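You operate a simulated robot arm through the tools that you are given. There is no shell and no other tool. Be economical: measure what you need, move in short steps, check, and stop when the job is done.

Carry out the task below with a simulated robot arm. There is one attempt and no reset: what you move stays moved.

## Task
Put one scoop of coffee in the white filter.
Fine: use the scoop and lay it back; close the tin and the basket; leave the brown filter alone.

Only the result counts: the job must be done as asked and must still hold three seconds after the hand-in. Knocking over, shifting, dropping, spilling or breaking anything else fails it.

## Robot
A 7-joint arm with a two-finger parallel gripper, fixed in place. Base frame: the origin is at the foot of the arm, x ahead of it, y to its left, z up; the work surface is at about z = 0.74. Readings come in m, rad, newtons and seconds.
With the tool pointing down near the work surface it reaches from about 0.3 to 0.68 m from the base axis. Its first joint turns from -1.152 to 1.152 rad. Payload 1.57 kg.
The TCP is the grasp point between the finger pads, 0.03 m short of the fingertips. In the tool frame z runs along the fingers and y along their closing line. Largest opening 0.11 m; finger width 0.024, thickness 0.012; the body of the gripper, 0.048 by 0.112 m, starts 0.078 m behind the TCP.
Orientation is that of the tool frame in the base frame, as a unit quaternion [w, x, y, z]. With the fingers straight down and closing along the base's y, the tool's x points along the base's -x, its y along +y and its z along -z.

## Interface
- The arm moves only by the tool send_rows. Its argument "rows" is one flat list of numbers, 7 for each row, row after row: the gripper command, from -1 (fully open) to 1 (shut), values between in proportion, then the shift along the tool's x, y, z in units of 40 mm (1.0 is 40 mm), then the turn, a rotation vector about the tool's x, y, z in units of 5 degrees (1.0 is 5 degrees). In form: [fingers, tx, ty, tz, rx, ry, rz, fingers, tx, ty, tz, rx, ry, rz, ...]. A call has 1 to 20 rows; each row shifts and turns the commanded pose from where the row before left it, along the tool's axes as they then stand. A call with a number of a shift or a turn outside -1 to 1 is refused whole. A row lasts 0.2 s, in which the tool goes at most 0.05 m and 0.15 rad; a call with a longer step from one row to the next is refused whole, and so is a gripper value outside its range. A pose out of reach is approached as far as the arm can. The call stops where the force on the tool passes 40 N (or 10 N more than at its start, if that is more) or the arm is blocked; 0.2 s more then pass. The fingers move at their own pace (about 0.108 m/s each) and stop on an object; they squeeze with about 20 N. The grip force told is the motor's: it shows also when the fingers shut on nothing. Time passes only in rows, and 0.2 s behind the last, so rows that do not move let the fingers close. The reply holds the time, the measured pose of the TCP, the force on the tool along the base axes, the opening and the grip force, in the units named above and with some noise, with the torque about the TCP (base axes, N m) and any sound that the robot's microphone picked up.
- Cameras (640 x 400 px; columns grow to the right, rows downward): "scene" is fixed at [0.1581, -0.3816, 1.4127]; the picture's right is [0.84, -0.54, 0.00], its down [-0.26, -0.41, -0.87] and it looks along [0.47, 0.73, -0.49] (base axes); focal length 280 px, centre (320, 200). "wrist" rides on the gripper at [0.07, 0.016, -0.141] in the tool frame; the picture's right is [-0.23, 0.97, 0.00], its down [-0.86, -0.20, -0.48] and it looks along [-0.47, -0.11, 0.88] (tool axes); focal length 222 px, centre (320, 200). There is no depth. A picture from a camera that has moved, and an enlarged one, comes with that camera's place and axes in the base frame and with its lens.
- snapshot(camera): a new picture of that camera. No time passes.
- close_up(camera, box): a new picture of the part [left, top, right, bottom] of that camera's present view, enlarged. No time passes.
- finish_job(): hands the job in; it is judged then, once.

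Work in short steps. Places have to be worked out from the pictures, the camera data and where the tool is seen: move nearer, look again, correct. Check each grasp and each placing, and mend what went wrong. You have 120 turns and 76 pictures in all, those below and enlarged ones among them. Open the gripper and draw the arm clear of the work before you hand the job in, unless the task says otherwise; then end with one line.

The tools are called after "Call:" as name(argument=value, ...) on one line, values as JSON. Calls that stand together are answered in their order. send_rows: Moves the arm, as the interface text tells. Its arguments: {"type":"object","properties":{"rows":{"type":"array"}},"required":["rows"]} The other tools are called the same way: snapshot (camera) takes a picture; close_up (camera, box) takes an enlarged picture of a part of a camera's view; finish_job () hands the job in.

At the start:

```text
t: 0.0
ee_pos: [0.4331, -0.0654, 1.2399]
tcp_rot: [0.0, -0.001, 1.0, 0.0]
contact_force: [0.1, -0.1, -0.2]
ft_torque: [0.01, -0.01, 0.0]
opening: 0.11
gripper_force: 0.1
```

scene: 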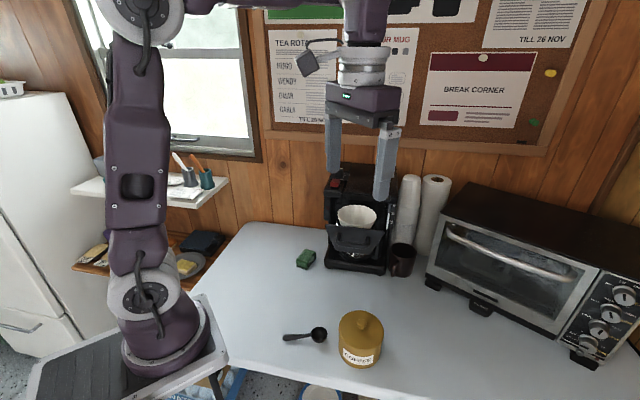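
wrist: 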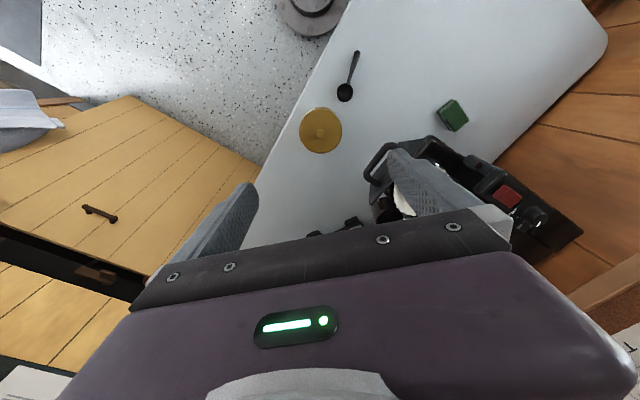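

The scene shows a scoop, a coffee tin with a lid, and a coffee maker with its basket apparently swung or slid out. I'll enlarge these parts first.

Call:
close_up(camera="scene", box=[260, 290, 420, 390])

Call:
close_up(camera="scene", box=[290, 150, 450, 290])

Call:
close_up(camera="wrist", box=[280, 30, 600, 250])

```text
4.00 times, centred on (340, 340) of scene
camera zoom: at [0.1581, -0.3816, 1.4127], right [0.84, -0.54, 0.0], down [-0.26, -0.41, -0.87], along [0.47, 0.73, -0.49], focal length 1120 px, centre (240, -360)
```

zoom: 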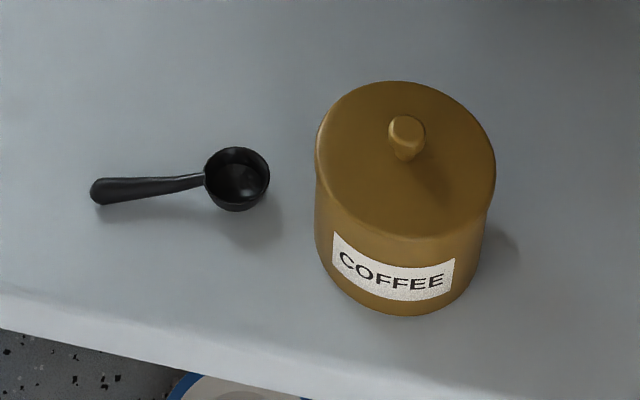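

```text
2.86 times, centred on (370, 220) of scene
camera zoom: at [0.1581, -0.3816, 1.4127], right [0.84, -0.54, 0.0], down [-0.26, -0.41, -0.87], along [0.47, 0.73, -0.49], focal length 800 px, centre (177, 143)
```

zoom: 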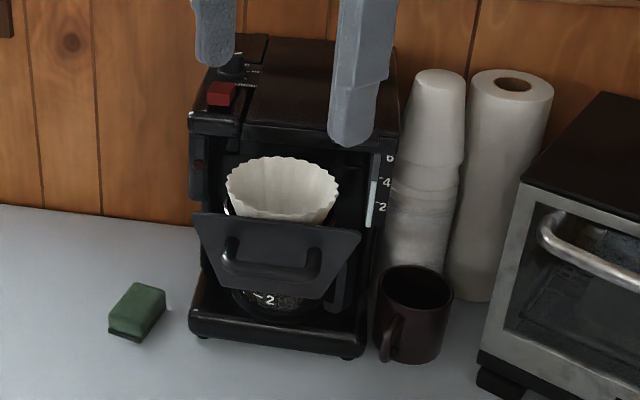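

```text
1.82 times, centred on (440, 140) of wrist
camera zoom: at [0.3637, -0.0474, 1.3806], right [0.23, 0.97, 0.0], down [0.86, -0.2, 0.48], along [0.47, -0.11, -0.88], focal length 404 px, centre (102, 309)
```

zoom: 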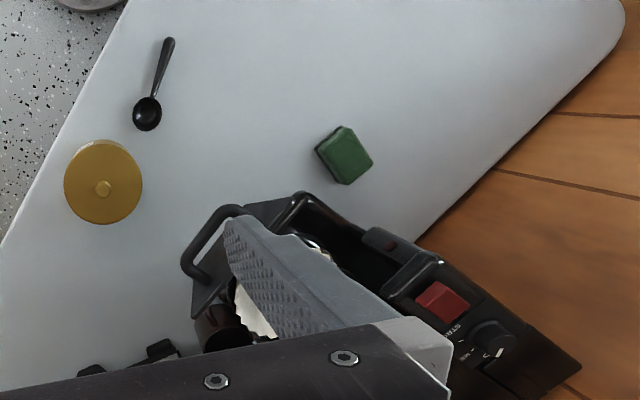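

The tin knob is at about (0.474,-0.074,0.84), the scoop bowl at (0.405,0.002), and its handle tip at (0.33,0.05). The maker faces roughly toward (-0.7,-0.7). I'll shift left and yaw the tool so the wrist camera sees the maker clear of the gripper.

Call:
send_rows(rows=[-1, 0, 0.92, 0, 0, 0, 0, -1, 0, 0.92, 0, 0, 0, 0, -1, 0, 0.92, 0, 0, 0, 0, -1, 0, 0.92, 0, 0, 0, 0, -1, 0, 0.92, 0, 0, 0, 0, -1, 0, 0, 0, 0, 0, 1, -1, 0, 0, 0, 0, 0, 1, -1, 0, 0, 0, 0, 0, 1, -1, 0, 0, 0, 0, 0, 1, -1, 0, 0, 0, 0, 0, 1, -1, 0, 0, 0, 0, 0, 1, -1, 0, 0, 0, 0, 0, 1, -1, 0, 0, 0, 0, 0, 1, -1, 0, 0, 0, 0, 0, 1, -1, 0, 0, 0, 0, 0, 1, -1, 0, 0, 0, 0, 0, 1, -1, 0, 0, 0, 0, 0, 1, -1, 0, 0, 0, 0, 0, 1, -1, 0, 0, 0, 0, 0, 1, -1, 0, 0, 0, 0, 0, 1])

Call:
snapshot(camera="wrist")

Call:
snapshot(camera="scene")

```text
t: 4.2
ee_pos: [0.4338, 0.1211, 1.2382]
tcp_rot: [0.0, 0.609, 0.793, 0.0]
contact_force: [-1.1, 0.0, -0.4]
ft_torque: [0.0, 0.04, 0.02]
opening: 0.1101
gripper_force: 0.1
```

```text
70 pictures are left
camera wrist: at [0.4308, 0.192, 1.3808], right [1.0, 0.03, 0.0], down [0.03, -0.88, 0.48], along [0.01, -0.48, -0.88], focal length 222 px, centre (320, 200)
```

wrist: 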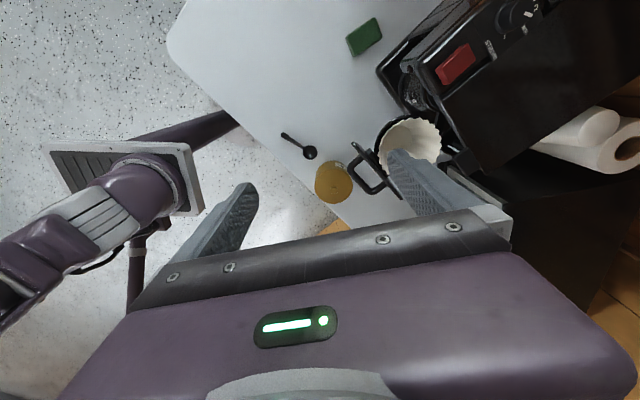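

```text
69 pictures are left
```

scene: 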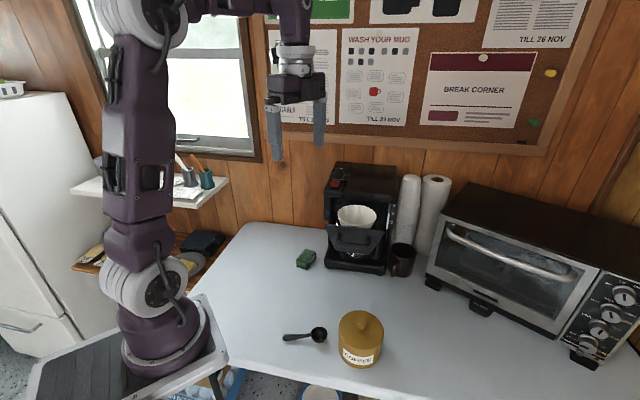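

The basket is out with the white filter in it. I'll zoom in for detail.

Call:
close_up(camera="wrist", box=[330, 20, 550, 210])

Call:
close_up(camera="scene", box=[310, 150, 430, 285])

```text
2.11 times, centred on (440, 115) of wrist
camera zoom: at [0.4308, 0.192, 1.3808], right [1.0, 0.03, 0.0], down [0.03, -0.88, 0.48], along [0.01, -0.48, -0.88], focal length 468 px, centre (67, 379)
```

zoom: 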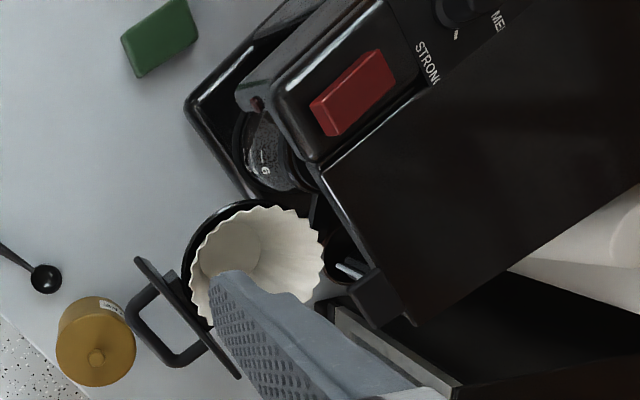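

```text
2.96 times, centred on (370, 218) of scene
camera zoom: at [0.1581, -0.3816, 1.4127], right [0.84, -0.54, 0.0], down [-0.26, -0.41, -0.87], along [0.47, 0.73, -0.49], focal length 830 px, centre (172, 148)
```

zoom: 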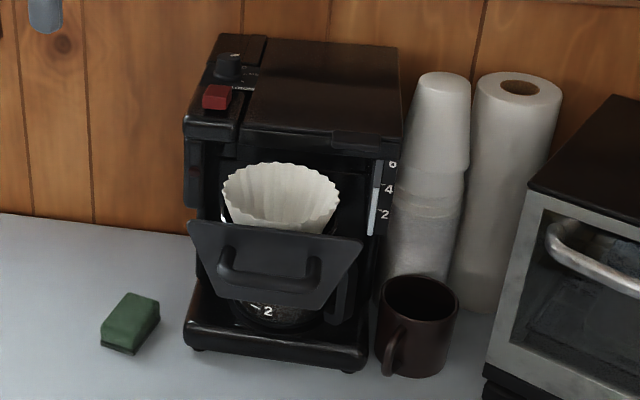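

The filter rim centre comes out at (0.585,0.099,1.005), the basket handle at about (0.508,0.022,0.995), and the slide direction at (0.707,0.707). The tin comes first: I'll move above the knob and yaw so the closing line is parallel to the basket panel, with the camera on the side away from it.

Call:
send_rows(rows=[-1, -0.994, -0.058, 0, 0, 0, 0, -1, -0.994, -0.058, 0, 0, 0, 0, -1, -0.994, -0.058, 0, 0, 0, 0, -1, -0.994, -0.058, 0, 0, 0, 0, -1, -0.994, -0.058, 0, 0, 0, 0, -1, 0, 0, 0, 0, 0, -1, -1, 0, 0, 0, 0, 0, -1, -1, 0, 0, 0, 0, 0, -1, -1, 0, 0, 0, 0, 0, -1, -1, 0, 0, 0, 0, 0, -1, -1, 0, 0, 0, 0, 0, -1, -1, 0, 0, 0, 0, 0, -1, -1, 0, 0, 0, 0, 0, -1, -1, 0, 0, 0, 0, 0, -1, -1, 0, 0, 0, 0, 0, -1, -1, 0, 0, 0, 0, 0, -1, -1, 0, 0, 0, 0, 0, -1, -1, 0, 0, 0, 0, 0, -1, -1, 0, 0, 0, 0, 0, -1, -1, 0, 0, 0, 0, 0, -1])

Call:
send_rows(rows=[-1, 0, 0, 0.4, 0, 0, -1, -1, 0, 0, 0.4, 0, 0, -1, -1, 0, 0, 0.4, 0, 0, -1, -1, 0, 0, 0.4, 0, 0, -1, -1, 0, 0, 0.4, 0, 0, -1, -1, 0, 0, 0.4, 0, 0, -1, -1, 0, 0, 0.4, 0, 0, -1, -1, 0, 0, 0.4, 0, 0, -1, -1, 0, 0, 0.4, 0, 0, -1, -1, 0, 0, 0.4, 0, 0, 0, -1, 0, 0, 0.4, 0, 0, 0, -1, 0, 0, 0.4, 0, 0, 0, -1, 0, 0, 0.4, 0, 0, 0])

Call:
snapshot(camera="wrist")

Call:
snapshot(camera="scene")

```text
t: 8.4
ee_pos: [0.4732, -0.0758, 1.2392]
tcp_rot: [0.0, 0.0, 1.0, 0.0]
contact_force: [-0.4, 0.2, -0.7]
ft_torque: [-0.02, 0.0, 0.0]
opening: 0.11
gripper_force: 0.0
```

```text
t: 11.2
ee_pos: [0.4751, -0.0761, 1.0316]
tcp_rot: [-0.001, -0.383, 0.924, -0.001]
contact_force: [0.0, -0.6, -0.3]
ft_torque: [-0.01, 0.0, 0.0]
opening: 0.1101
gripper_force: 0.1
```

```text
66 pictures are left
camera wrist: at [0.4133, -0.1129, 1.1727], right [-0.53, 0.85, 0.0], down [0.75, 0.46, 0.48], along [0.41, 0.25, -0.88], focal length 222 px, centre (320, 200)
```

wrist: 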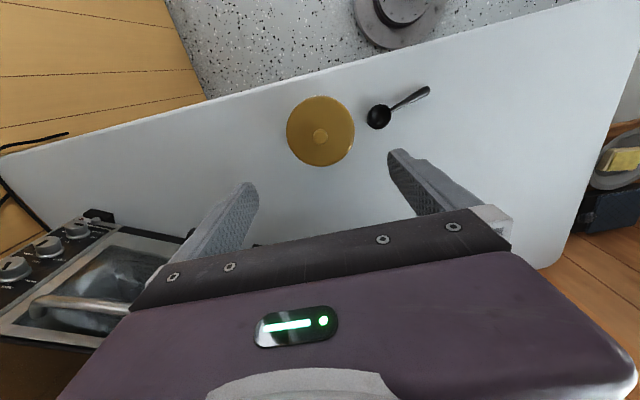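

```text
65 pictures are left
```

scene: 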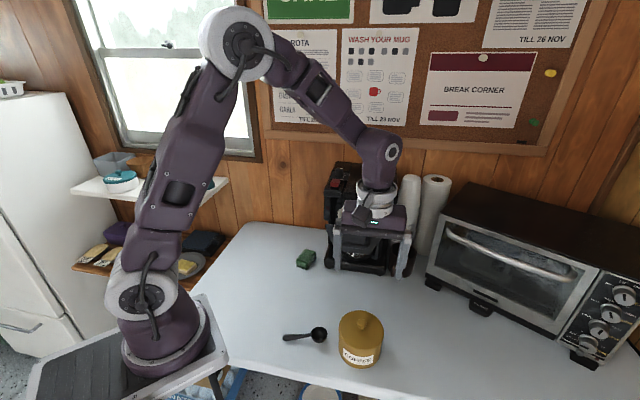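

The knob re-measures at (0.476,-0.075). I'll descend with partly closed fingers and check before gripping.

Call:
send_rows(rows=[-0.3, 0, 0, 0.8, 0, 0, 0, -0.3, 0, 0, 0.8, 0, 0, 0, -0.3, 0, 0, 0.8, 0, 0, 0, -0.3, 0, 0, 0.8, 0, 0, 0, -0.3, 0, 0, 0.8, 0, 0, 0, -0.3, 0, 0, 0, 0, 0, 0])

Call:
snapshot(camera="wrist")

Call:
close_up(camera="scene", box=[280, 220, 440, 380])

```text
t: 12.6
ee_pos: [0.473, -0.0759, 0.8709]
tcp_rot: [-0.001, -0.382, 0.924, 0.0]
contact_force: [-0.2, -0.6, 0.7]
ft_torque: [0.02, 0.02, 0.0]
opening: 0.0716
gripper_force: 0.1
```

```text
64 pictures are left
camera wrist: at [0.4131, -0.1131, 1.0122], right [-0.53, 0.85, 0.0], down [0.75, 0.46, 0.48], along [0.41, 0.25, -0.88], focal length 222 px, centre (320, 200)
```

wrist: 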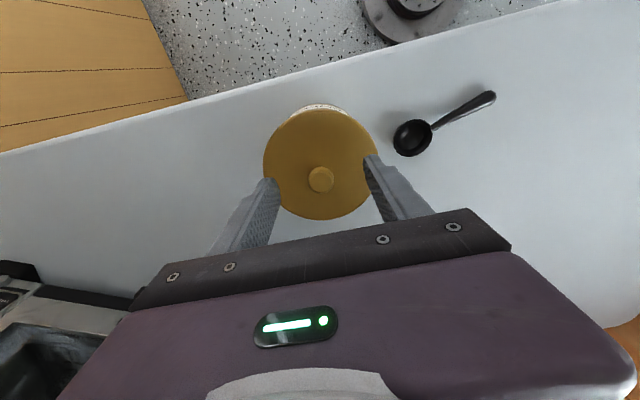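

```text
2.50 times, centred on (360, 300) of scene
camera zoom: at [0.1581, -0.3816, 1.4127], right [0.84, -0.54, 0.0], down [-0.26, -0.41, -0.87], along [0.47, 0.73, -0.49], focal length 700 px, centre (220, -50)
```

zoom: 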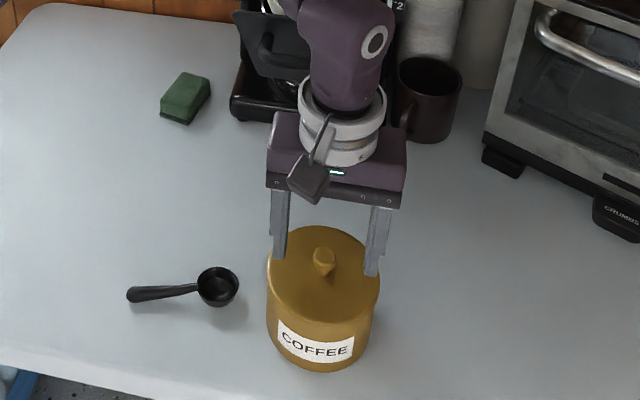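

The knob is centred within a few mm. I'll nudge forward, lower 19 mm and close.

Call:
send_rows(rows=[-0.3, -0.08, 0, 0.24, 0, 0, 0, -0.3, 0, 0, 0.24, 0, 0, 0, 1, 0, 0, 0, 0, 0, 0, 1, 0, 0, 0, 0, 0, 0, 1, 0, 0, 0, 0, 0, 0])

```text
t: 13.8
ee_pos: [0.4767, -0.0736, 0.8506]
tcp_rot: [0.0, -0.383, 0.924, 0.0]
contact_force: [0.2, -0.1, 0.4]
ft_torque: [0.03, 0.02, -0.01]
opening: 0.0209
gripper_force: 19.9
heard: snap
```

The knob is gripped (21 mm opening) and something made a "snap" sound. I'll lift slowly and watch the force.

Call:
send_rows(rows=[1, 0, 0, -0.1, 0, 0, 0, 1, 0, 0, -0.2, 0, 0, 0, 1, 0, 0, -0.3, 0, 0, 0])

Call:
close_up(camera="scene", box=[280, 260, 440, 380])

```text
t: 14.6
ee_pos: [0.4774, -0.0731, 0.8743]
tcp_rot: [0.0, -0.383, 0.924, 0.0]
contact_force: [0.5, -0.8, -0.2]
ft_torque: [0.01, 0.01, -0.02]
opening: 0.0209
gripper_force: 20.3
```

```text
3.33 times, centred on (360, 320) of scene
camera zoom: at [0.1581, -0.3816, 1.4127], right [0.84, -0.54, 0.0], down [-0.26, -0.41, -0.87], along [0.47, 0.73, -0.49], focal length 933 px, centre (187, -200)
```

zoom: 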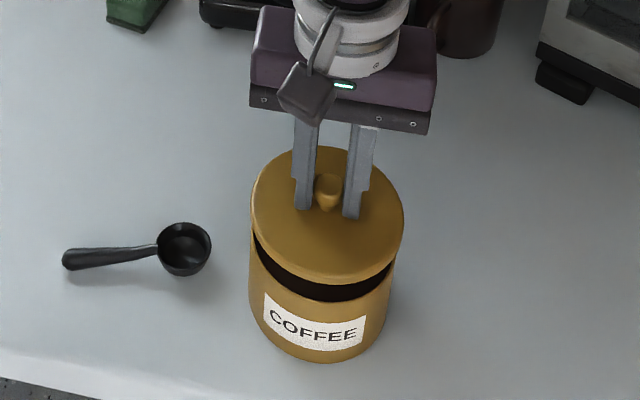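

The lid lifts free. I'll raise it more, carry it along the table edge to about (0.58,-0.175), and look at its underside height.

Call:
send_rows(rows=[1, 0, 0, -0.7, 0, 0, 0, 1, 0, 0, -0.8, 0, 0, 0, 1, 0, -0.9, 0, 0, 0, 0, 1, 0, -0.9, 0, 0, 0, 0, 1, 0, -0.9, 0, 0, 0, 0, 1, 0, -0.9, 0, 0, 0, 0, 1, 0, 0, 0.8, 0, 0, 0, 1, 0, 0, 0.8, 0, 0, 0, 1, 0, 0, 0.6, 0, 0, 0, 1, 0, 0, 0, 0, 0, 0])

Call:
close_up(camera="scene", box=[300, 230, 480, 390])

```text
t: 16.8
ee_pos: [0.5777, -0.1734, 0.8478]
tcp_rot: [0.001, -0.383, 0.924, 0.0]
contact_force: [0.0, 1.3, -0.9]
ft_torque: [0.03, 0.01, -0.02]
opening: 0.0206
gripper_force: 19.9
```

```text
2.50 times, centred on (390, 310) of scene
camera zoom: at [0.1581, -0.3816, 1.4127], right [0.84, -0.54, 0.0], down [-0.26, -0.41, -0.87], along [0.47, 0.73, -0.49], focal length 700 px, centre (145, -75)
```

zoom: 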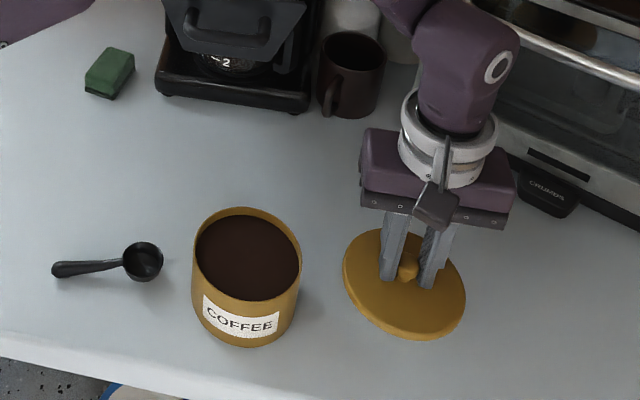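

The tin is open and the coffee level is high. I'll lower the lid to the table, using small steps at the end.

Call:
send_rows(rows=[1, 0, 0, 0.5, 0, 0, 0, 1, 0, 0, 0.5, 0, 0, 0, 1, 0, 0, 0.15, 0, 0, 0, 1, 0, 0, 0.1, 0, 0, 0, 1, 0, 0, 0.1, 0, 0, 0])

Call:
close_up(camera="scene", box=[340, 260, 460, 360])

```text
t: 18.0
ee_pos: [0.5783, -0.1742, 0.7946]
tcp_rot: [0.0, -0.383, 0.924, -0.001]
contact_force: [-1.0, -0.3, -0.5]
ft_torque: [0.02, 0.03, 0.01]
opening: 0.0209
gripper_force: 20.0
```

```text
4.00 times, centred on (400, 310) of scene
camera zoom: at [0.1581, -0.3816, 1.4127], right [0.84, -0.54, 0.0], down [-0.26, -0.41, -0.87], along [0.47, 0.73, -0.49], focal length 1120 px, centre (0, -240)
```

zoom: 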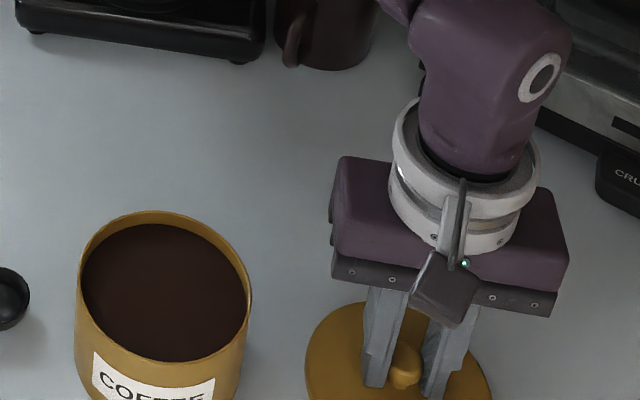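

The lid isn't touching yet, so I'll continue down in 3 mm steps.

Call:
send_rows(rows=[1, 0, 0, 0.08, 0, 0, 0, 1, 0, 0, 0.08, 0, 0, 0, 1, 0, 0, 0.08, 0, 0, 0])

Call:
close_up(camera="scene", box=[360, 300, 440, 360])

```text
t: 18.8
ee_pos: [0.5796, -0.1756, 0.7851]
tcp_rot: [0.0, -0.382, 0.924, 0.0]
contact_force: [-0.7, 0.7, 3.2]
ft_torque: [0.05, 0.02, -0.01]
opening: 0.0204
gripper_force: 20.3
```

```text
6.67 times, centred on (400, 330) of scene
camera zoom: at [0.158, -0.3815, 1.4127], right [0.84, -0.54, 0.0], down [-0.26, -0.41, -0.87], along [0.47, 0.73, -0.49], focal length 1866 px, centre (-213, -667)
```

zoom: 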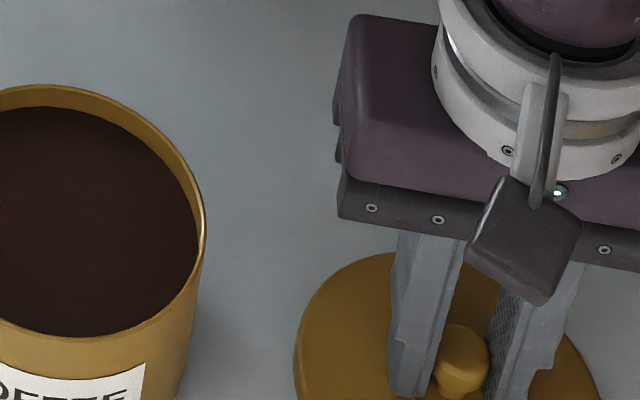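

Contact force of 3 N means the lid is down. I'll release and rise.

Call:
send_rows(rows=[0.3, 0, 0, 0, 0, 0, 0, 0.3, 0, 0, 0, 0, 0, 0, 0.3, 0, 0, -0.4, 0, 0, 0, 0.3, 0, 0, -0.8, 0, 0, 0, 0.3, 0, 0, -0.8, 0, 0, 0, 0.3, 0, 0, -0.8, 0, 0, 0, 0.3, 0, 0, -0.8, 0, 0, 0, 0.3, 0, 0, -0.8, 0, 0, 0])

Call:
snapshot(camera="scene")

Call:
snapshot(camera="wrist")

```text
t: 20.6
ee_pos: [0.579, -0.1758, 0.9604]
tcp_rot: [0.0, -0.383, 0.924, 0.0]
contact_force: [0.2, 0.1, 0.8]
ft_torque: [0.0, 0.02, 0.03]
opening: 0.0386
gripper_force: 0.1
```

```text
58 pictures are left
```

scene: 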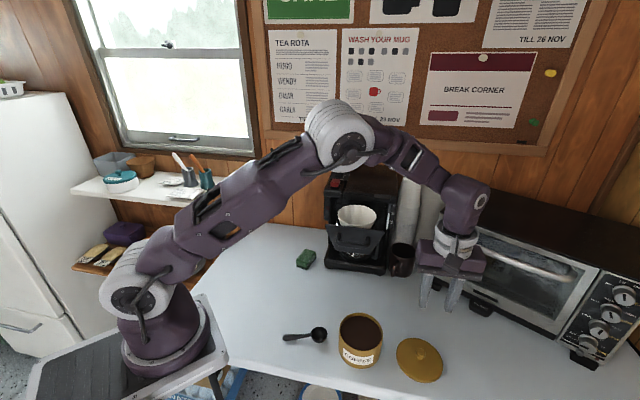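

```text
57 pictures are left
camera wrist: at [0.518, -0.2132, 1.1021], right [-0.53, 0.85, 0.0], down [0.75, 0.46, 0.48], along [0.41, 0.25, -0.88], focal length 222 px, centre (320, 200)
```

wrist: 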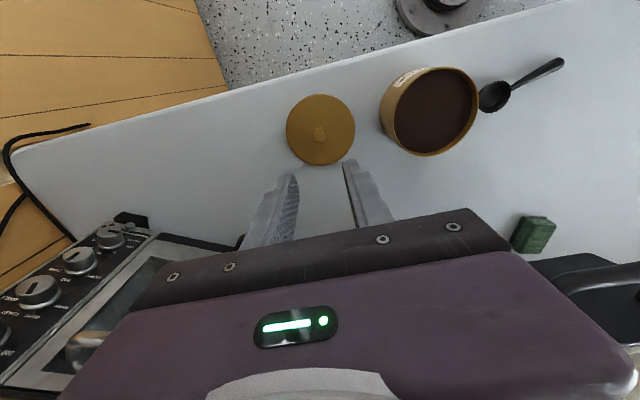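

The lid lies flat. Next is the scoop: I want tool x to point from grip to bowl, so tilting forward later dips the bowl. I'll rise, move over the handle, and turn the tool.

Call:
send_rows(rows=[-0.3, 0, 0, -0.9, 0, 0, 0, -0.3, 0, 0, -0.9, 0, 0, 0, -0.3, 0, 0, -0.9, 0, 0, 0, -0.3, 0.02, 0.961, 0, 0, 0, 0, -0.3, 0.02, 0.961, 0, 0, 0, 0, -0.3, 0.02, 0.961, 0, 0, 0, 0, -0.3, 0.02, 0.961, 0, 0, 0, 0, -0.3, 0.02, 0.961, 0, 0, 0, 0, -0.3, 0.02, 0.961, 0, 0, 0, 0, -0.3, 0.02, 0.961, 0, 0, 0, 0, -0.3, 0.02, 0.961, 0, 0, 0, 0, -0.3, 0, 0, 0, 0, 0, -1, -0.3, 0, 0, 0, 0, 0, -1, -0.3, 0, 0, 0, 0, 0, -1, -0.3, 0, 0, 0, 0, 0, -1, -0.3, 0, 0, 0, 0, 0, -1, -0.3, 0, 0, 0, 0, 0, -1, -0.3, 0, 0, 0, 0, 0, -1, -0.3, 0, 0, 0, 0, 0, -1, -0.3, 0, 0, 0, 0, 0, -1])

Call:
send_rows(rows=[-0.3, 0, 0, 0, 0, 0, -1, -0.3, 0, 0, 0, 0, 0, -1, -0.3, 0, 0, 0, 0, 0, -1, -0.3, 0, 0, 0, 0, 0, -1, -0.3, 0, 0, 0, 0, 0, -1, -0.3, 0, 0, 0, 0, 0, -1, -0.3, 0, 0, 0, 0, 0, -1, -0.3, 0, 0, 0, 0, 0, -1, -0.3, 0, 0, 0, 0, 0, -1, -0.3, 0, 0, 0, 0, 0, -1, -0.3, 0, 0, 0, 0, 0, -1, -0.3, 0, 0, 0, 0, 0, -0.7])

Call:
snapshot(camera="wrist")

```text
t: 24.8
ee_pos: [0.3558, 0.0378, 1.0672]
tcp_rot: [0.001, 0.707, -0.707, 0.0]
contact_force: [0.2, 0.5, 0.5]
ft_torque: [0.03, 0.01, -0.03]
opening: 0.0717
gripper_force: 0.1
```

```text
t: 27.4
ee_pos: [0.3571, 0.0387, 1.0682]
tcp_rot: [0.001, 0.963, -0.27, -0.001]
contact_force: [0.0, 0.4, 0.2]
ft_torque: [0.0, 0.01, 0.05]
opening: 0.0715
gripper_force: 0.0
```

```text
56 pictures are left
camera wrist: at [0.4073, -0.0119, 1.2099], right [-0.7, -0.71, 0.0], down [-0.63, 0.62, 0.48], along [-0.34, 0.34, -0.88], focal length 222 px, centre (320, 200)
```

wrist: 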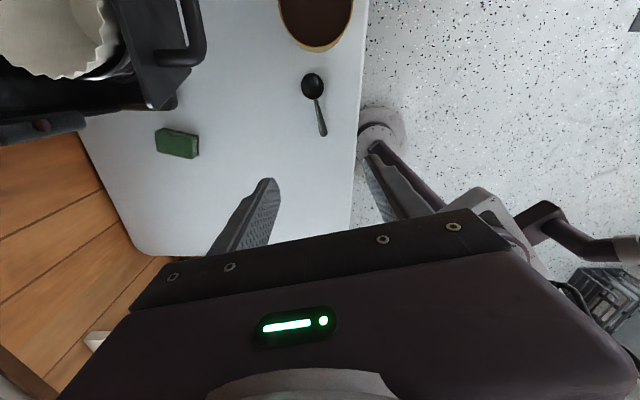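

The handle lies right under the TCP line and the tool yaw matches. I'll descend to 0.80 and check.

Call:
send_rows(rows=[-0.5, 0, 0, 0.95, 0, 0, 0, -0.5, 0, 0, 0.95, 0, 0, 0, -0.5, 0, 0, 0.95, 0, 0, 0, -0.5, 0, 0, 0.95, 0, 0, 0, -0.5, 0, 0, 0.95, 0, 0, 0, -0.5, 0, 0, 0.95, 0, 0, 0, -0.5, 0, 0, 0.95, 0, 0, 0])

Call:
snapshot(camera="wrist")

Call:
close_up(camera="scene", box=[250, 280, 350, 360])

```text
t: 29.0
ee_pos: [0.3539, 0.0362, 0.7989]
tcp_rot: [0.0, 0.963, -0.271, 0.0]
contact_force: [-0.6, -1.3, 0.5]
ft_torque: [-0.01, 0.01, 0.0]
opening: 0.0828
gripper_force: 0.0
```

```text
55 pictures are left
camera wrist: at [0.4049, -0.0128, 0.9407], right [-0.7, -0.71, 0.0], down [-0.63, 0.62, 0.48], along [-0.34, 0.34, -0.88], focal length 222 px, centre (320, 200)
```

wrist: 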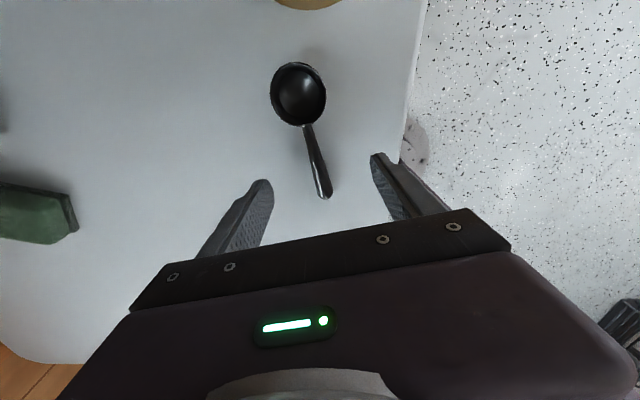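

```text
5.00 times, centred on (300, 320) of scene
camera zoom: at [0.1581, -0.3816, 1.4127], right [0.84, -0.54, 0.0], down [-0.26, -0.41, -0.87], along [0.47, 0.73, -0.49], focal length 1400 px, centre (420, -400)
```

zoom: 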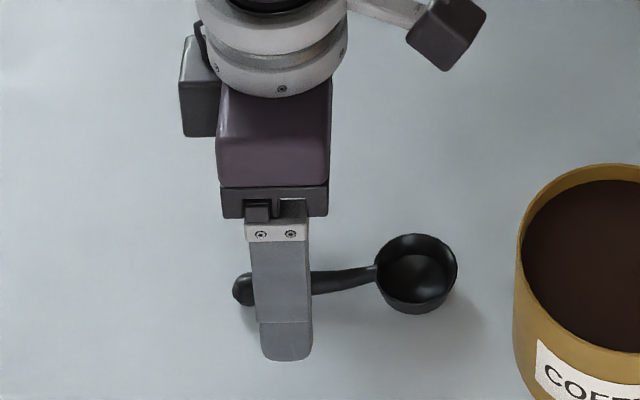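

The handle is about 3 mm off-centre. I'll correct it, go down to about 0.774, then close gently.

Call:
send_rows(rows=[-0.5, 0, -0.075, 0.3, 0, 0, 0, -0.5, 0, 0, 0.22, 0, 0, 0, -0.5, 0, 0, 0.1, 0, 0, 0])

Call:
close_up(camera="scene", box=[265, 300, 345, 360])

```text
t: 29.8
ee_pos: [0.3577, 0.0382, 0.777]
tcp_rot: [0.001, 0.963, -0.271, 0.0]
contact_force: [0.4, 0.3, 0.7]
ft_torque: [0.03, -0.01, -0.02]
opening: 0.0824
gripper_force: 0.0
```

```text
6.67 times, centred on (305, 330) of scene
camera zoom: at [0.1581, -0.3816, 1.4127], right [0.84, -0.54, 0.0], down [-0.26, -0.41, -0.87], along [0.47, 0.73, -0.49], focal length 1866 px, centre (420, -667)
```

zoom: 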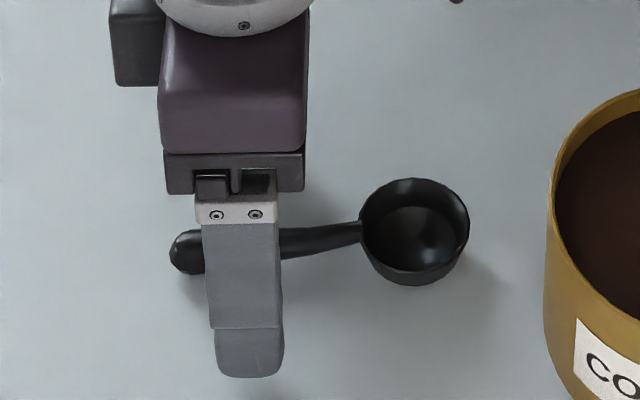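

The handle is between the fingers, so I'll close.

Call:
send_rows(rows=[0.3, 0, 0, 0, 0, 0, 0, 0.6, 0, 0, 0, 0, 0, 0, 1, 0, 0, 0, 0, 0, 0, 1, 0, 0, 0, 0, 0, 0, 1, 0, 0, 0, 0, 0, 0])

Call:
snapshot(camera="wrist")

Call:
close_up(camera="scene", box=[265, 300, 345, 360])

```text
t: 31.0
ee_pos: [0.357, 0.0392, 0.7756]
tcp_rot: [0.0, 0.962, -0.271, 0.0]
contact_force: [0.2, -0.9, -0.1]
ft_torque: [0.02, 0.02, 0.02]
opening: 0.013
gripper_force: 20.4
```

```text
52 pictures are left
camera wrist: at [0.4077, -0.011, 0.9181], right [-0.7, -0.71, 0.0], down [-0.62, 0.62, 0.48], along [-0.34, 0.34, -0.88], focal length 222 px, centre (320, 200)
```

wrist: 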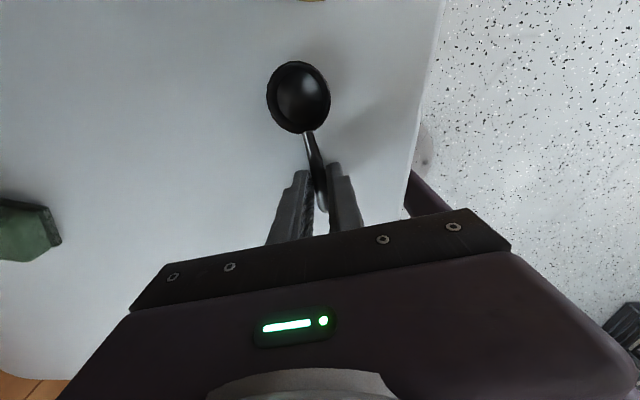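

```text
6.67 times, centred on (305, 330) of scene
camera zoom: at [0.1581, -0.3816, 1.4127], right [0.84, -0.54, 0.0], down [-0.26, -0.41, -0.87], along [0.47, 0.73, -0.49], focal length 1866 px, centre (420, -667)
```

zoom: 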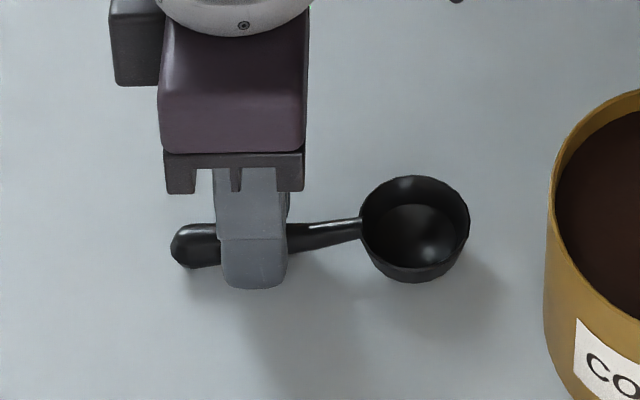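

The handle is firmly gripped (13 mm). I'll lift and turn the scoop toward yaw -45° for dipping.

Call:
send_rows(rows=[1, 0, 0, -0.3, 0, 0, 0, 1, 0, 0, -0.8, 0, 0, 0, 1, 0, 0, -0.95, 0, 0, 0, 1, 0, 0, -0.95, 0, 0, 0, 1, 0, 0, -0.95, 0, 0, 0, 1, 0, 0, -0.95, 0, 0, 0, 1, 0, 0, -0.95, 0, 0, 0, 1, 0, 0, 0, 0, 0, 1, 1, 0, 0, 0, 0, 0, 1, 1, 0, 0, 0, 0, 0, 1, 1, 0, 0, 0, 0, 0, 1, 1, 0, 0, 0, 0, 0, 1, 1, 0, 0, 0, 0, 0, 1, 1, 0, 0, 0, 0, 0, 1, 1, 0, 0, 0, 0, 0, 1, 1, 0, 0, 0, 0, 0, 1, 1, 0, 0, 0, 0, 0, 1, 1, 0, 0, 0, 0, 0, 1])

Call:
close_up(camera="scene", box=[200, 180, 400, 330])

```text
t: 34.8
ee_pos: [0.3577, 0.0394, 1.0105]
tcp_rot: [0.0, 0.728, -0.686, 0.0]
contact_force: [0.4, 0.2, -0.5]
ft_torque: [0.0, -0.01, 0.0]
opening: 0.0133
gripper_force: 20.1
```

```text
2.67 times, centred on (300, 255) of scene
camera zoom: at [0.1581, -0.3816, 1.4127], right [0.84, -0.54, 0.0], down [-0.26, -0.41, -0.87], along [0.47, 0.73, -0.49], focal length 747 px, centre (373, 53)
```

zoom: 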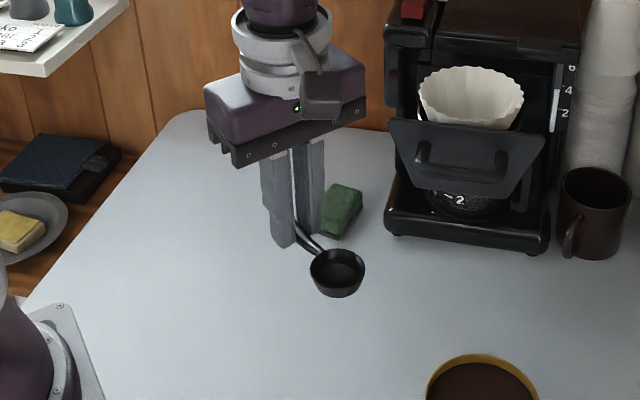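

The scoop is held level. I'll finish the yaw, then carry it to above the tin.

Call:
send_rows(rows=[1, 0, 0, 0, 0, 0, 1, 1, 0, 0, 0, 0, 0, 1, 1, 0, 0, 0, 0, 0, 1, 1, 0, 0, 0, 0, 0, 1, 1, 0, 0, 0, 0, 0, 1, 1, 0, 0, 0, 0, 0, 1, 1, 0, 0, 0, 0, 0, 1, 1, 0, 0, 0, 0, 0, 1, 1, 0, 0, 0, 0, 0, 1, 1, 0, 0, 0, 0, 0, 1, 1, 0, 0, 0, 0, 0, 1, 1, 0, 0, 0, 0, 0, 1, 1, 0, 0, 0, 0, 0, 1, 1, 0, 0, 0, 0, 0, 1, 1, 0, 0, 0, 0, 0, 1, 1, 0, 0, 0, 0, 0, 1, 1, 0, 0, 0, 0, 0, 1, 1, 0, 0, 0, 0, 0, 1, 1, 0, 0, 0, 0, 0, 1, 1, 0, 0, 0, 0, 0, 1])

Call:
send_rows(rows=[1, 0, 0, 0, 0, 0, 1, 1, 0, 0, 0, 0, 0, 1, 1, 0, 0, 0, 0, 0, 1, 1, 0, 0, 0, 0, 0, 1, 1, 0, 0, 0, 0, 0, 1, 1, 0, 0, 0, 0, 0, 1, 1, 0, 0, 0, 0, 0, 1, 1, 0, 0, 0, 0, 0, 0.7, 1, -0.94, -0.02, 0, 0, 0, 0, 1, -0.94, -0.02, 0, 0, 0, 0, 1, -0.94, -0.02, 0, 0, 0, 0, 1, -0.94, -0.02, 0, 0, 0, 0, 1, -0.94, -0.02, 0, 0, 0, 0, 1, -0.94, -0.02, 0, 0, 0, 0])

Call:
snapshot(camera="wrist")

Call:
snapshot(camera="scene")

```text
t: 39.0
ee_pos: [0.3596, 0.0393, 1.0107]
tcp_rot: [-0.001, 0.058, 0.998, 0.0]
contact_force: [0.2, 0.2, 0.2]
ft_torque: [-0.02, 0.01, 0.01]
opening: 0.0131
gripper_force: 19.4
```

```text
t: 42.0
ee_pos: [0.5151, -0.1229, 1.01]
tcp_rot: [0.0, 0.383, 0.924, 0.001]
contact_force: [0.6, 0.3, 0.0]
ft_torque: [-0.02, 0.01, -0.03]
opening: 0.0133
gripper_force: 20.1
```

```text
49 pictures are left
camera wrist: at [0.4766, -0.0614, 1.1511], right [0.85, 0.53, 0.0], down [0.46, -0.75, 0.48], along [0.25, -0.41, -0.88], focal length 222 px, centre (320, 200)
```

wrist: 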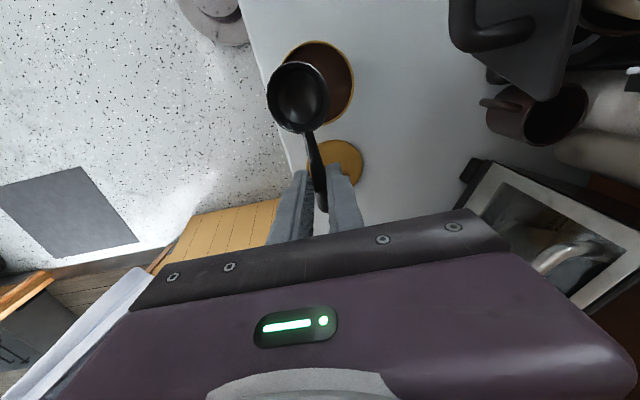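

```text
48 pictures are left
```

scene: 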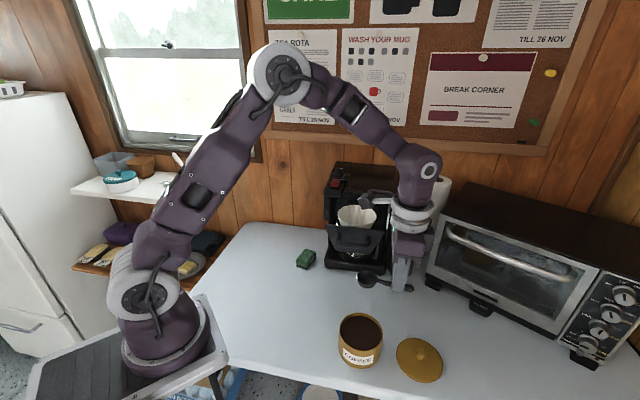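

The scoop bowl is at about (0.470,-0.078) and the tin centre at about (0.477,-0.069), with its rim near z 0.805. The tin rim needs a steep dip so the fingers clear it, so I'll tilt 60° here and check reach.

Call:
send_rows(rows=[1, 0, 0, 0, 0, -1, 0, 1, 0, 0, 0, 0, -1, 0, 1, 0, 0, 0, 0, -1, 0, 1, 0, 0, 0, 0, -1, 0, 1, 0, 0, 0, 0, -1, 0, 1, 0, 0, 0, 0, -1, 0, 1, 0, 0, 0, 0, -1, 0, 1, 0, 0, 0, 0, -1, 0, 1, 0, 0, 0, 0, -1, 0, 1, 0, 0, 0, 0, -1, 0, 1, 0, 0, 0, 0, -1, 0, 1, 0, 0, 0, 0, -1, 0])

Call:
snapshot(camera="scene")

Call:
snapshot(camera="wrist")

```text
t: 44.6
ee_pos: [0.514, -0.1216, 1.0116]
tcp_rot: [0.462, 0.331, 0.8, -0.191]
contact_force: [0.5, 0.0, 0.5]
ft_torque: [0.02, 0.0, -0.01]
opening: 0.0131
gripper_force: 19.8
```

```text
47 pictures are left
```

scene: 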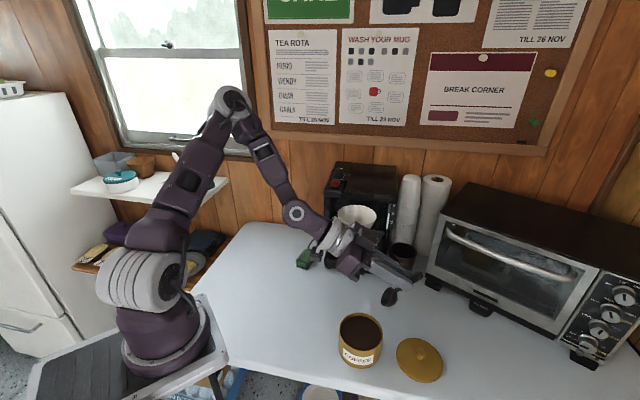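

```text
46 pictures are left
camera wrist: at [0.4138, 0.0006, 1.0219], right [0.77, 0.61, 0.2], down [-0.13, -0.15, 0.98], along [0.63, -0.78, -0.03], focal length 222 px, centre (320, 200)
```

wrist: 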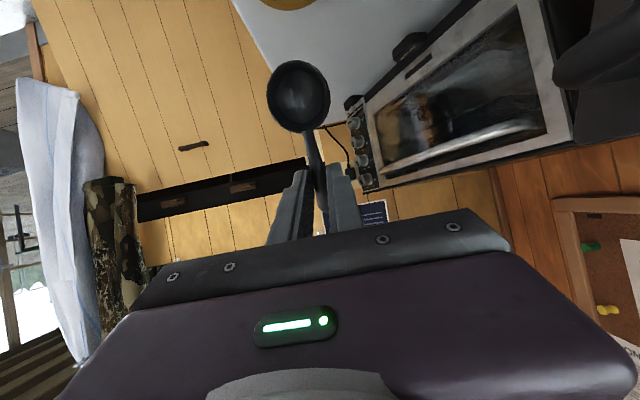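

The 60° tilt works. I'll move to a hover just above the tin opening.

Call:
send_rows(rows=[1, 0.775, 0.031, 0.059, 0, 0, 0, 1, 0.775, 0.031, 0.059, 0, 0, 0, 1, 0.775, 0.031, 0.059, 0, 0, 0, 1, 0.775, 0.031, 0.059, 0, 0, 0])

Call:
close_up(camera="scene", box=[300, 260, 420, 380])

Call:
snapshot(camera="wrist")

```text
t: 45.6
ee_pos: [0.4786, -0.0815, 0.8987]
tcp_rot: [0.463, 0.331, 0.8, -0.192]
contact_force: [0.5, 0.2, 0.2]
ft_torque: [0.01, 0.01, -0.01]
opening: 0.0133
gripper_force: 19.6
```

```text
3.33 times, centred on (360, 320) of scene
camera zoom: at [0.1581, -0.3816, 1.4127], right [0.84, -0.54, 0.0], down [-0.26, -0.41, -0.87], along [0.47, 0.73, -0.49], focal length 933 px, centre (187, -200)
```

zoom: 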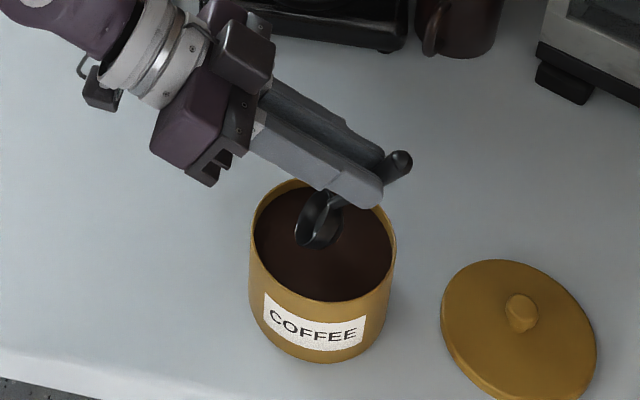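

```text
44 pictures are left
camera wrist: at [0.3789, 0.0421, 0.909], right [0.77, 0.61, 0.2], down [-0.13, -0.15, 0.98], along [0.63, -0.78, -0.04], focal length 222 px, centre (320, 200)
```

wrist: 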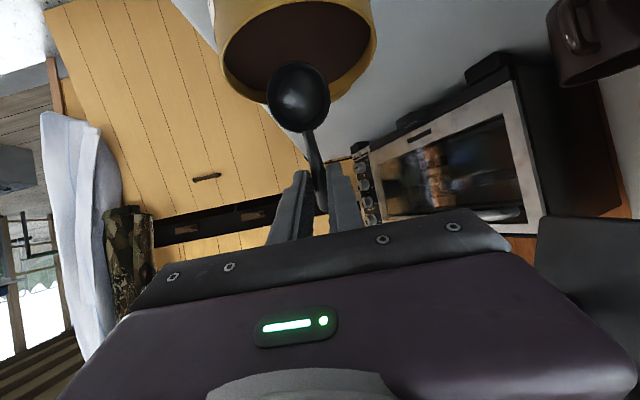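

The bowl is over the tin with clearance. I'll lower it straight down in steps and watch force.

Call:
send_rows(rows=[1, 0.433, 0, 0.25, 0, 0, 0, 1, 0.433, 0, 0.25, 0, 0, 0, 1, 0.216, 0, 0.125, 0, 0, 0])

Call:
close_up(camera="scene", box=[310, 280, 410, 380])

```text
t: 46.4
ee_pos: [0.4796, -0.0803, 0.8509]
tcp_rot: [0.464, 0.331, 0.799, -0.192]
contact_force: [-1.6, 1.5, 11.9]
ft_torque: [0.09, 0.12, -0.01]
opening: 0.0132
gripper_force: 20.1
```

```text
4.00 times, centred on (360, 330) of scene
camera zoom: at [0.1579, -0.3815, 1.4127], right [0.84, -0.54, 0.0], down [-0.26, -0.41, -0.87], along [0.47, 0.73, -0.49], focal length 1120 px, centre (160, -320)
```

zoom: 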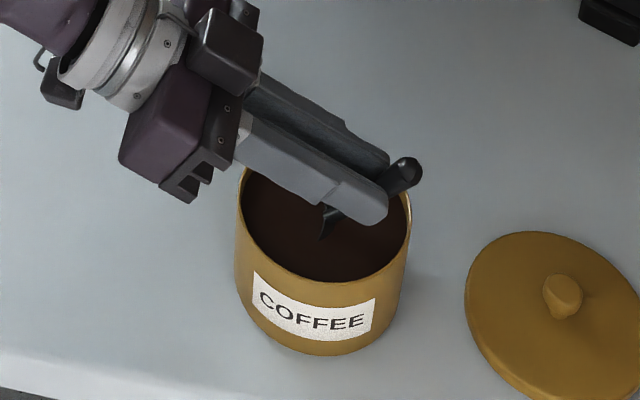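

A 12 N upward force means the bowl is entering the coffee. I'll go on a little deeper.

Call:
send_rows(rows=[1, 0.108, 0, 0.0625, 0, 0, 0, 1, 0.108, 0, 0.0625, 0, 0, 0])

Call:
snapshot(camera="wrist")

```text
t: 47.0
ee_pos: [0.481, -0.0815, 0.8392]
tcp_rot: [0.463, 0.331, 0.799, -0.191]
contact_force: [4.0, -3.2, 15.4]
ft_torque: [-0.21, -0.16, -0.05]
opening: 0.0134
gripper_force: 20.3
```

```text
42 pictures are left
camera wrist: at [0.3803, 0.042, 0.8504], right [0.77, 0.61, 0.2], down [-0.13, -0.15, 0.98], along [0.63, -0.78, -0.03], focal length 222 px, centre (320, 200)
```

wrist: 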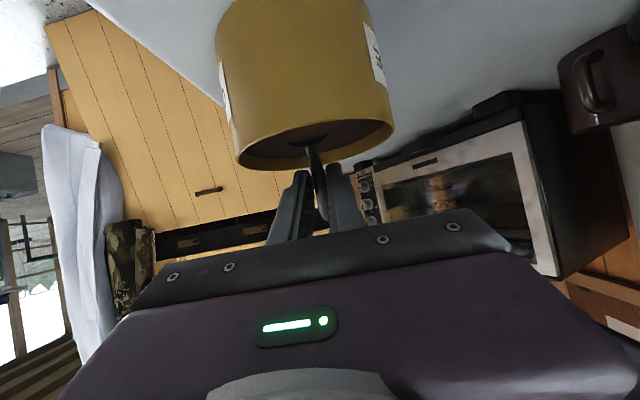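

The bowl is submerged. I'll dip 5 mm more, then sweep forward while levelling to 30°, keeping the fingers above the rim.

Call:
send_rows(rows=[1, 0.108, 0, 0.0625, 0, 0, 0, 1, -0.025, 0, 0.084, 0, 1, 0, 1, -0.04, 0, 0.07, 0, 1, 0, 1, -0.06, 0, 0.016, 0, 1, 0, 1, -0.083, 0, 0.016, 0, 1, 0, 1, -0.069, 0, 0.012, 0, 1, 0, 1, -0.062, 0, 0.007, 0, 1, 0])

Call:
close_up(camera="scene", box=[310, 280, 410, 380])

```text
t: 48.6
ee_pos: [0.491, -0.0937, 0.8394]
tcp_rot: [0.238, 0.37, 0.892, -0.099]
contact_force: [1.1, 0.1, -0.6]
ft_torque: [0.01, 0.01, 0.0]
opening: 0.0134
gripper_force: 19.9
```

```text
4.00 times, centred on (360, 330) of scene
camera zoom: at [0.1581, -0.3815, 1.4127], right [0.84, -0.54, 0.0], down [-0.26, -0.41, -0.87], along [0.47, 0.73, -0.49], focal length 1120 px, centre (160, -320)
```

zoom: 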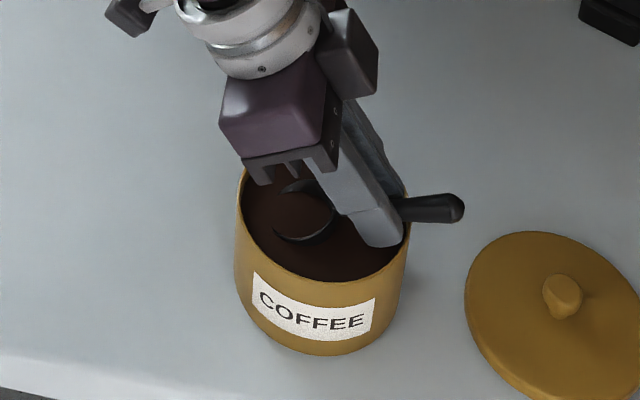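

The bowl looks filled with coffee and the forces are calm. I'll finish levelling while rising.

Call:
send_rows(rows=[1, -0.139, 0, -0.055, 0, 1, 0, 1, -0.125, 0, -0.066, 0, 1, 0, 1, -0.106, 0, -0.073, 0, 1, 0, 1, -0.095, 0, -0.1, 0, 1, 0, 1, -0.072, 0, -0.106, 0, 1, 0, 1, -0.05, 0, -0.112, 0, 1, 0, 1, 0, 0, -0.3, 0, 0, 0])

Call:
close_up(camera="scene", box=[310, 270, 410, 370])

Call:
snapshot(camera="wrist")

```text
t: 50.2
ee_pos: [0.5036, -0.1048, 0.8789]
tcp_rot: [-0.001, 0.383, 0.924, 0.001]
contact_force: [-0.7, -0.2, -0.1]
ft_torque: [0.0, 0.0, 0.0]
opening: 0.0132
gripper_force: 20.1
```

```text
4.00 times, centred on (360, 320) of scene
camera zoom: at [0.1581, -0.3816, 1.4127], right [0.84, -0.54, 0.0], down [-0.26, -0.41, -0.87], along [0.47, 0.73, -0.49], focal length 1120 px, centre (160, -280)
```

zoom: 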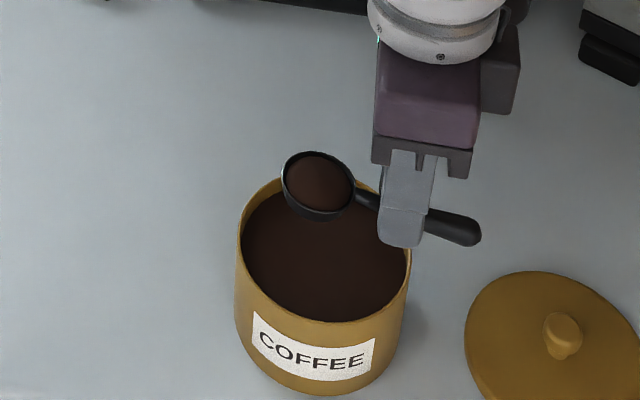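

```text
39 pictures are left
camera wrist: at [0.4652, -0.0429, 1.0203], right [0.85, 0.53, 0.0], down [0.46, -0.75, 0.48], along [0.25, -0.41, -0.88], focal length 222 px, centre (320, 200)
```

wrist: 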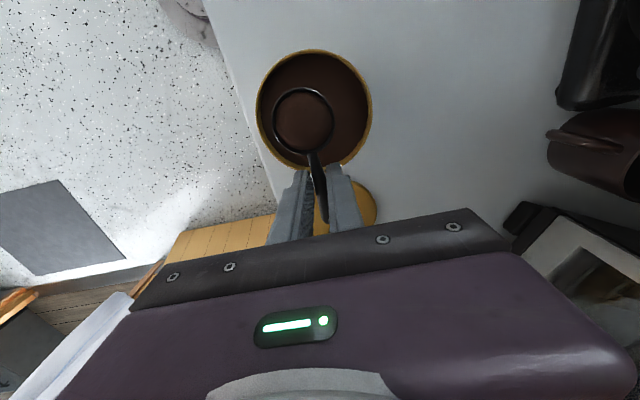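

The scoop is full and level, though the handle slid about 13 mm in the grip (bowl now about 0.05 ahead of the TCP). I'll raise it gently to z 1.10 and carry it over the filter.

Call:
send_rows(rows=[1, 0, 0, -0.3, 0, 0, 0, 1, 0, 0, -0.6, 0, 0, 0, 1, 0, 0, -0.6, 0, 0, 0, 1, 0, 0, -0.6, 0, 0, 0, 1, 0, 0, -0.6, 0, 0, 0, 1, 0, 0, -0.6, 0, 0, 0, 1, 0, 0, -0.6, 0, 0, 0, 1, 0, 0, -0.6, 0, 0, 0, 1, 0, 0, -0.6, 0, 0, 0, 1, 0, 0, -0.6, 0, 0, 0, 1, 0, 0, -0.3, 0, 0, 0])

Call:
send_rows(rows=[1, 0.06, 0.29, 0, 0, 0, 0, 1, 0.11, 0.56, 0, 0, 0, 0, 1, 0.11, 0.56, 0, 0, 0, 0, 1, 0.11, 0.56, 0, 0, 0, 0, 1, 0.11, 0.56, 0, 0, 0, 0, 1, 0.11, 0.56, 0, 0, 0, 0, 1, 0.11, 0.56, 0, 0, 0, 0, 1, 0.11, 0.56, 0, 0, 0, 0, 1, 0.06, 0.29, 0, 0, 0, 0, 1, 0.05, 0.29, 0, 0, 0, 0])

Call:
snapshot(camera="wrist")

Call:
close_up(camera="scene", box=[300, 140, 440, 270])

```text
t: 52.6
ee_pos: [0.5027, -0.1036, 1.1198]
tcp_rot: [0.0, 0.383, 0.924, 0.0]
contact_force: [-0.6, 0.3, -0.8]
ft_torque: [0.01, 0.0, 0.01]
opening: 0.0129
gripper_force: 19.6
```

```text
t: 54.8
ee_pos: [0.6116, 0.0576, 1.1179]
tcp_rot: [0.0, 0.383, 0.924, 0.0]
contact_force: [-0.1, 0.3, -0.6]
ft_torque: [-0.01, -0.02, 0.02]
opening: 0.013
gripper_force: 19.1
```

```text
38 pictures are left
camera wrist: at [0.573, 0.1189, 1.2603], right [0.85, 0.53, 0.0], down [0.46, -0.75, 0.48], along [0.25, -0.41, -0.88], focal length 222 px, centre (320, 200)
```

wrist: 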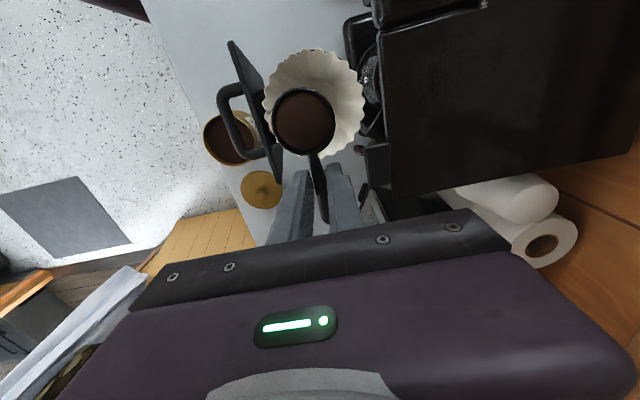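

```text
3.08 times, centred on (370, 205) of scene
camera zoom: at [0.1581, -0.3816, 1.4127], right [0.84, -0.54, 0.0], down [-0.26, -0.41, -0.87], along [0.47, 0.73, -0.49], focal length 861 px, centre (166, 185)
```

zoom: 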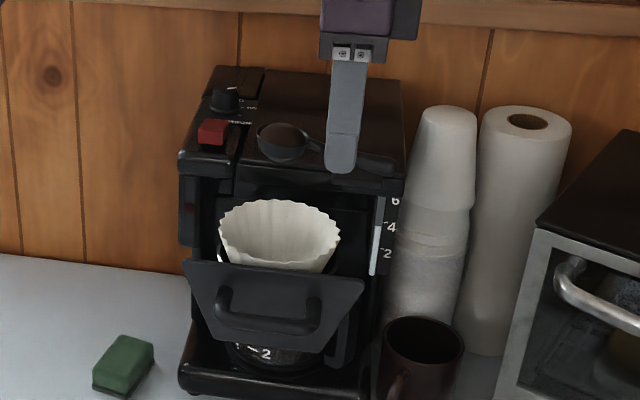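

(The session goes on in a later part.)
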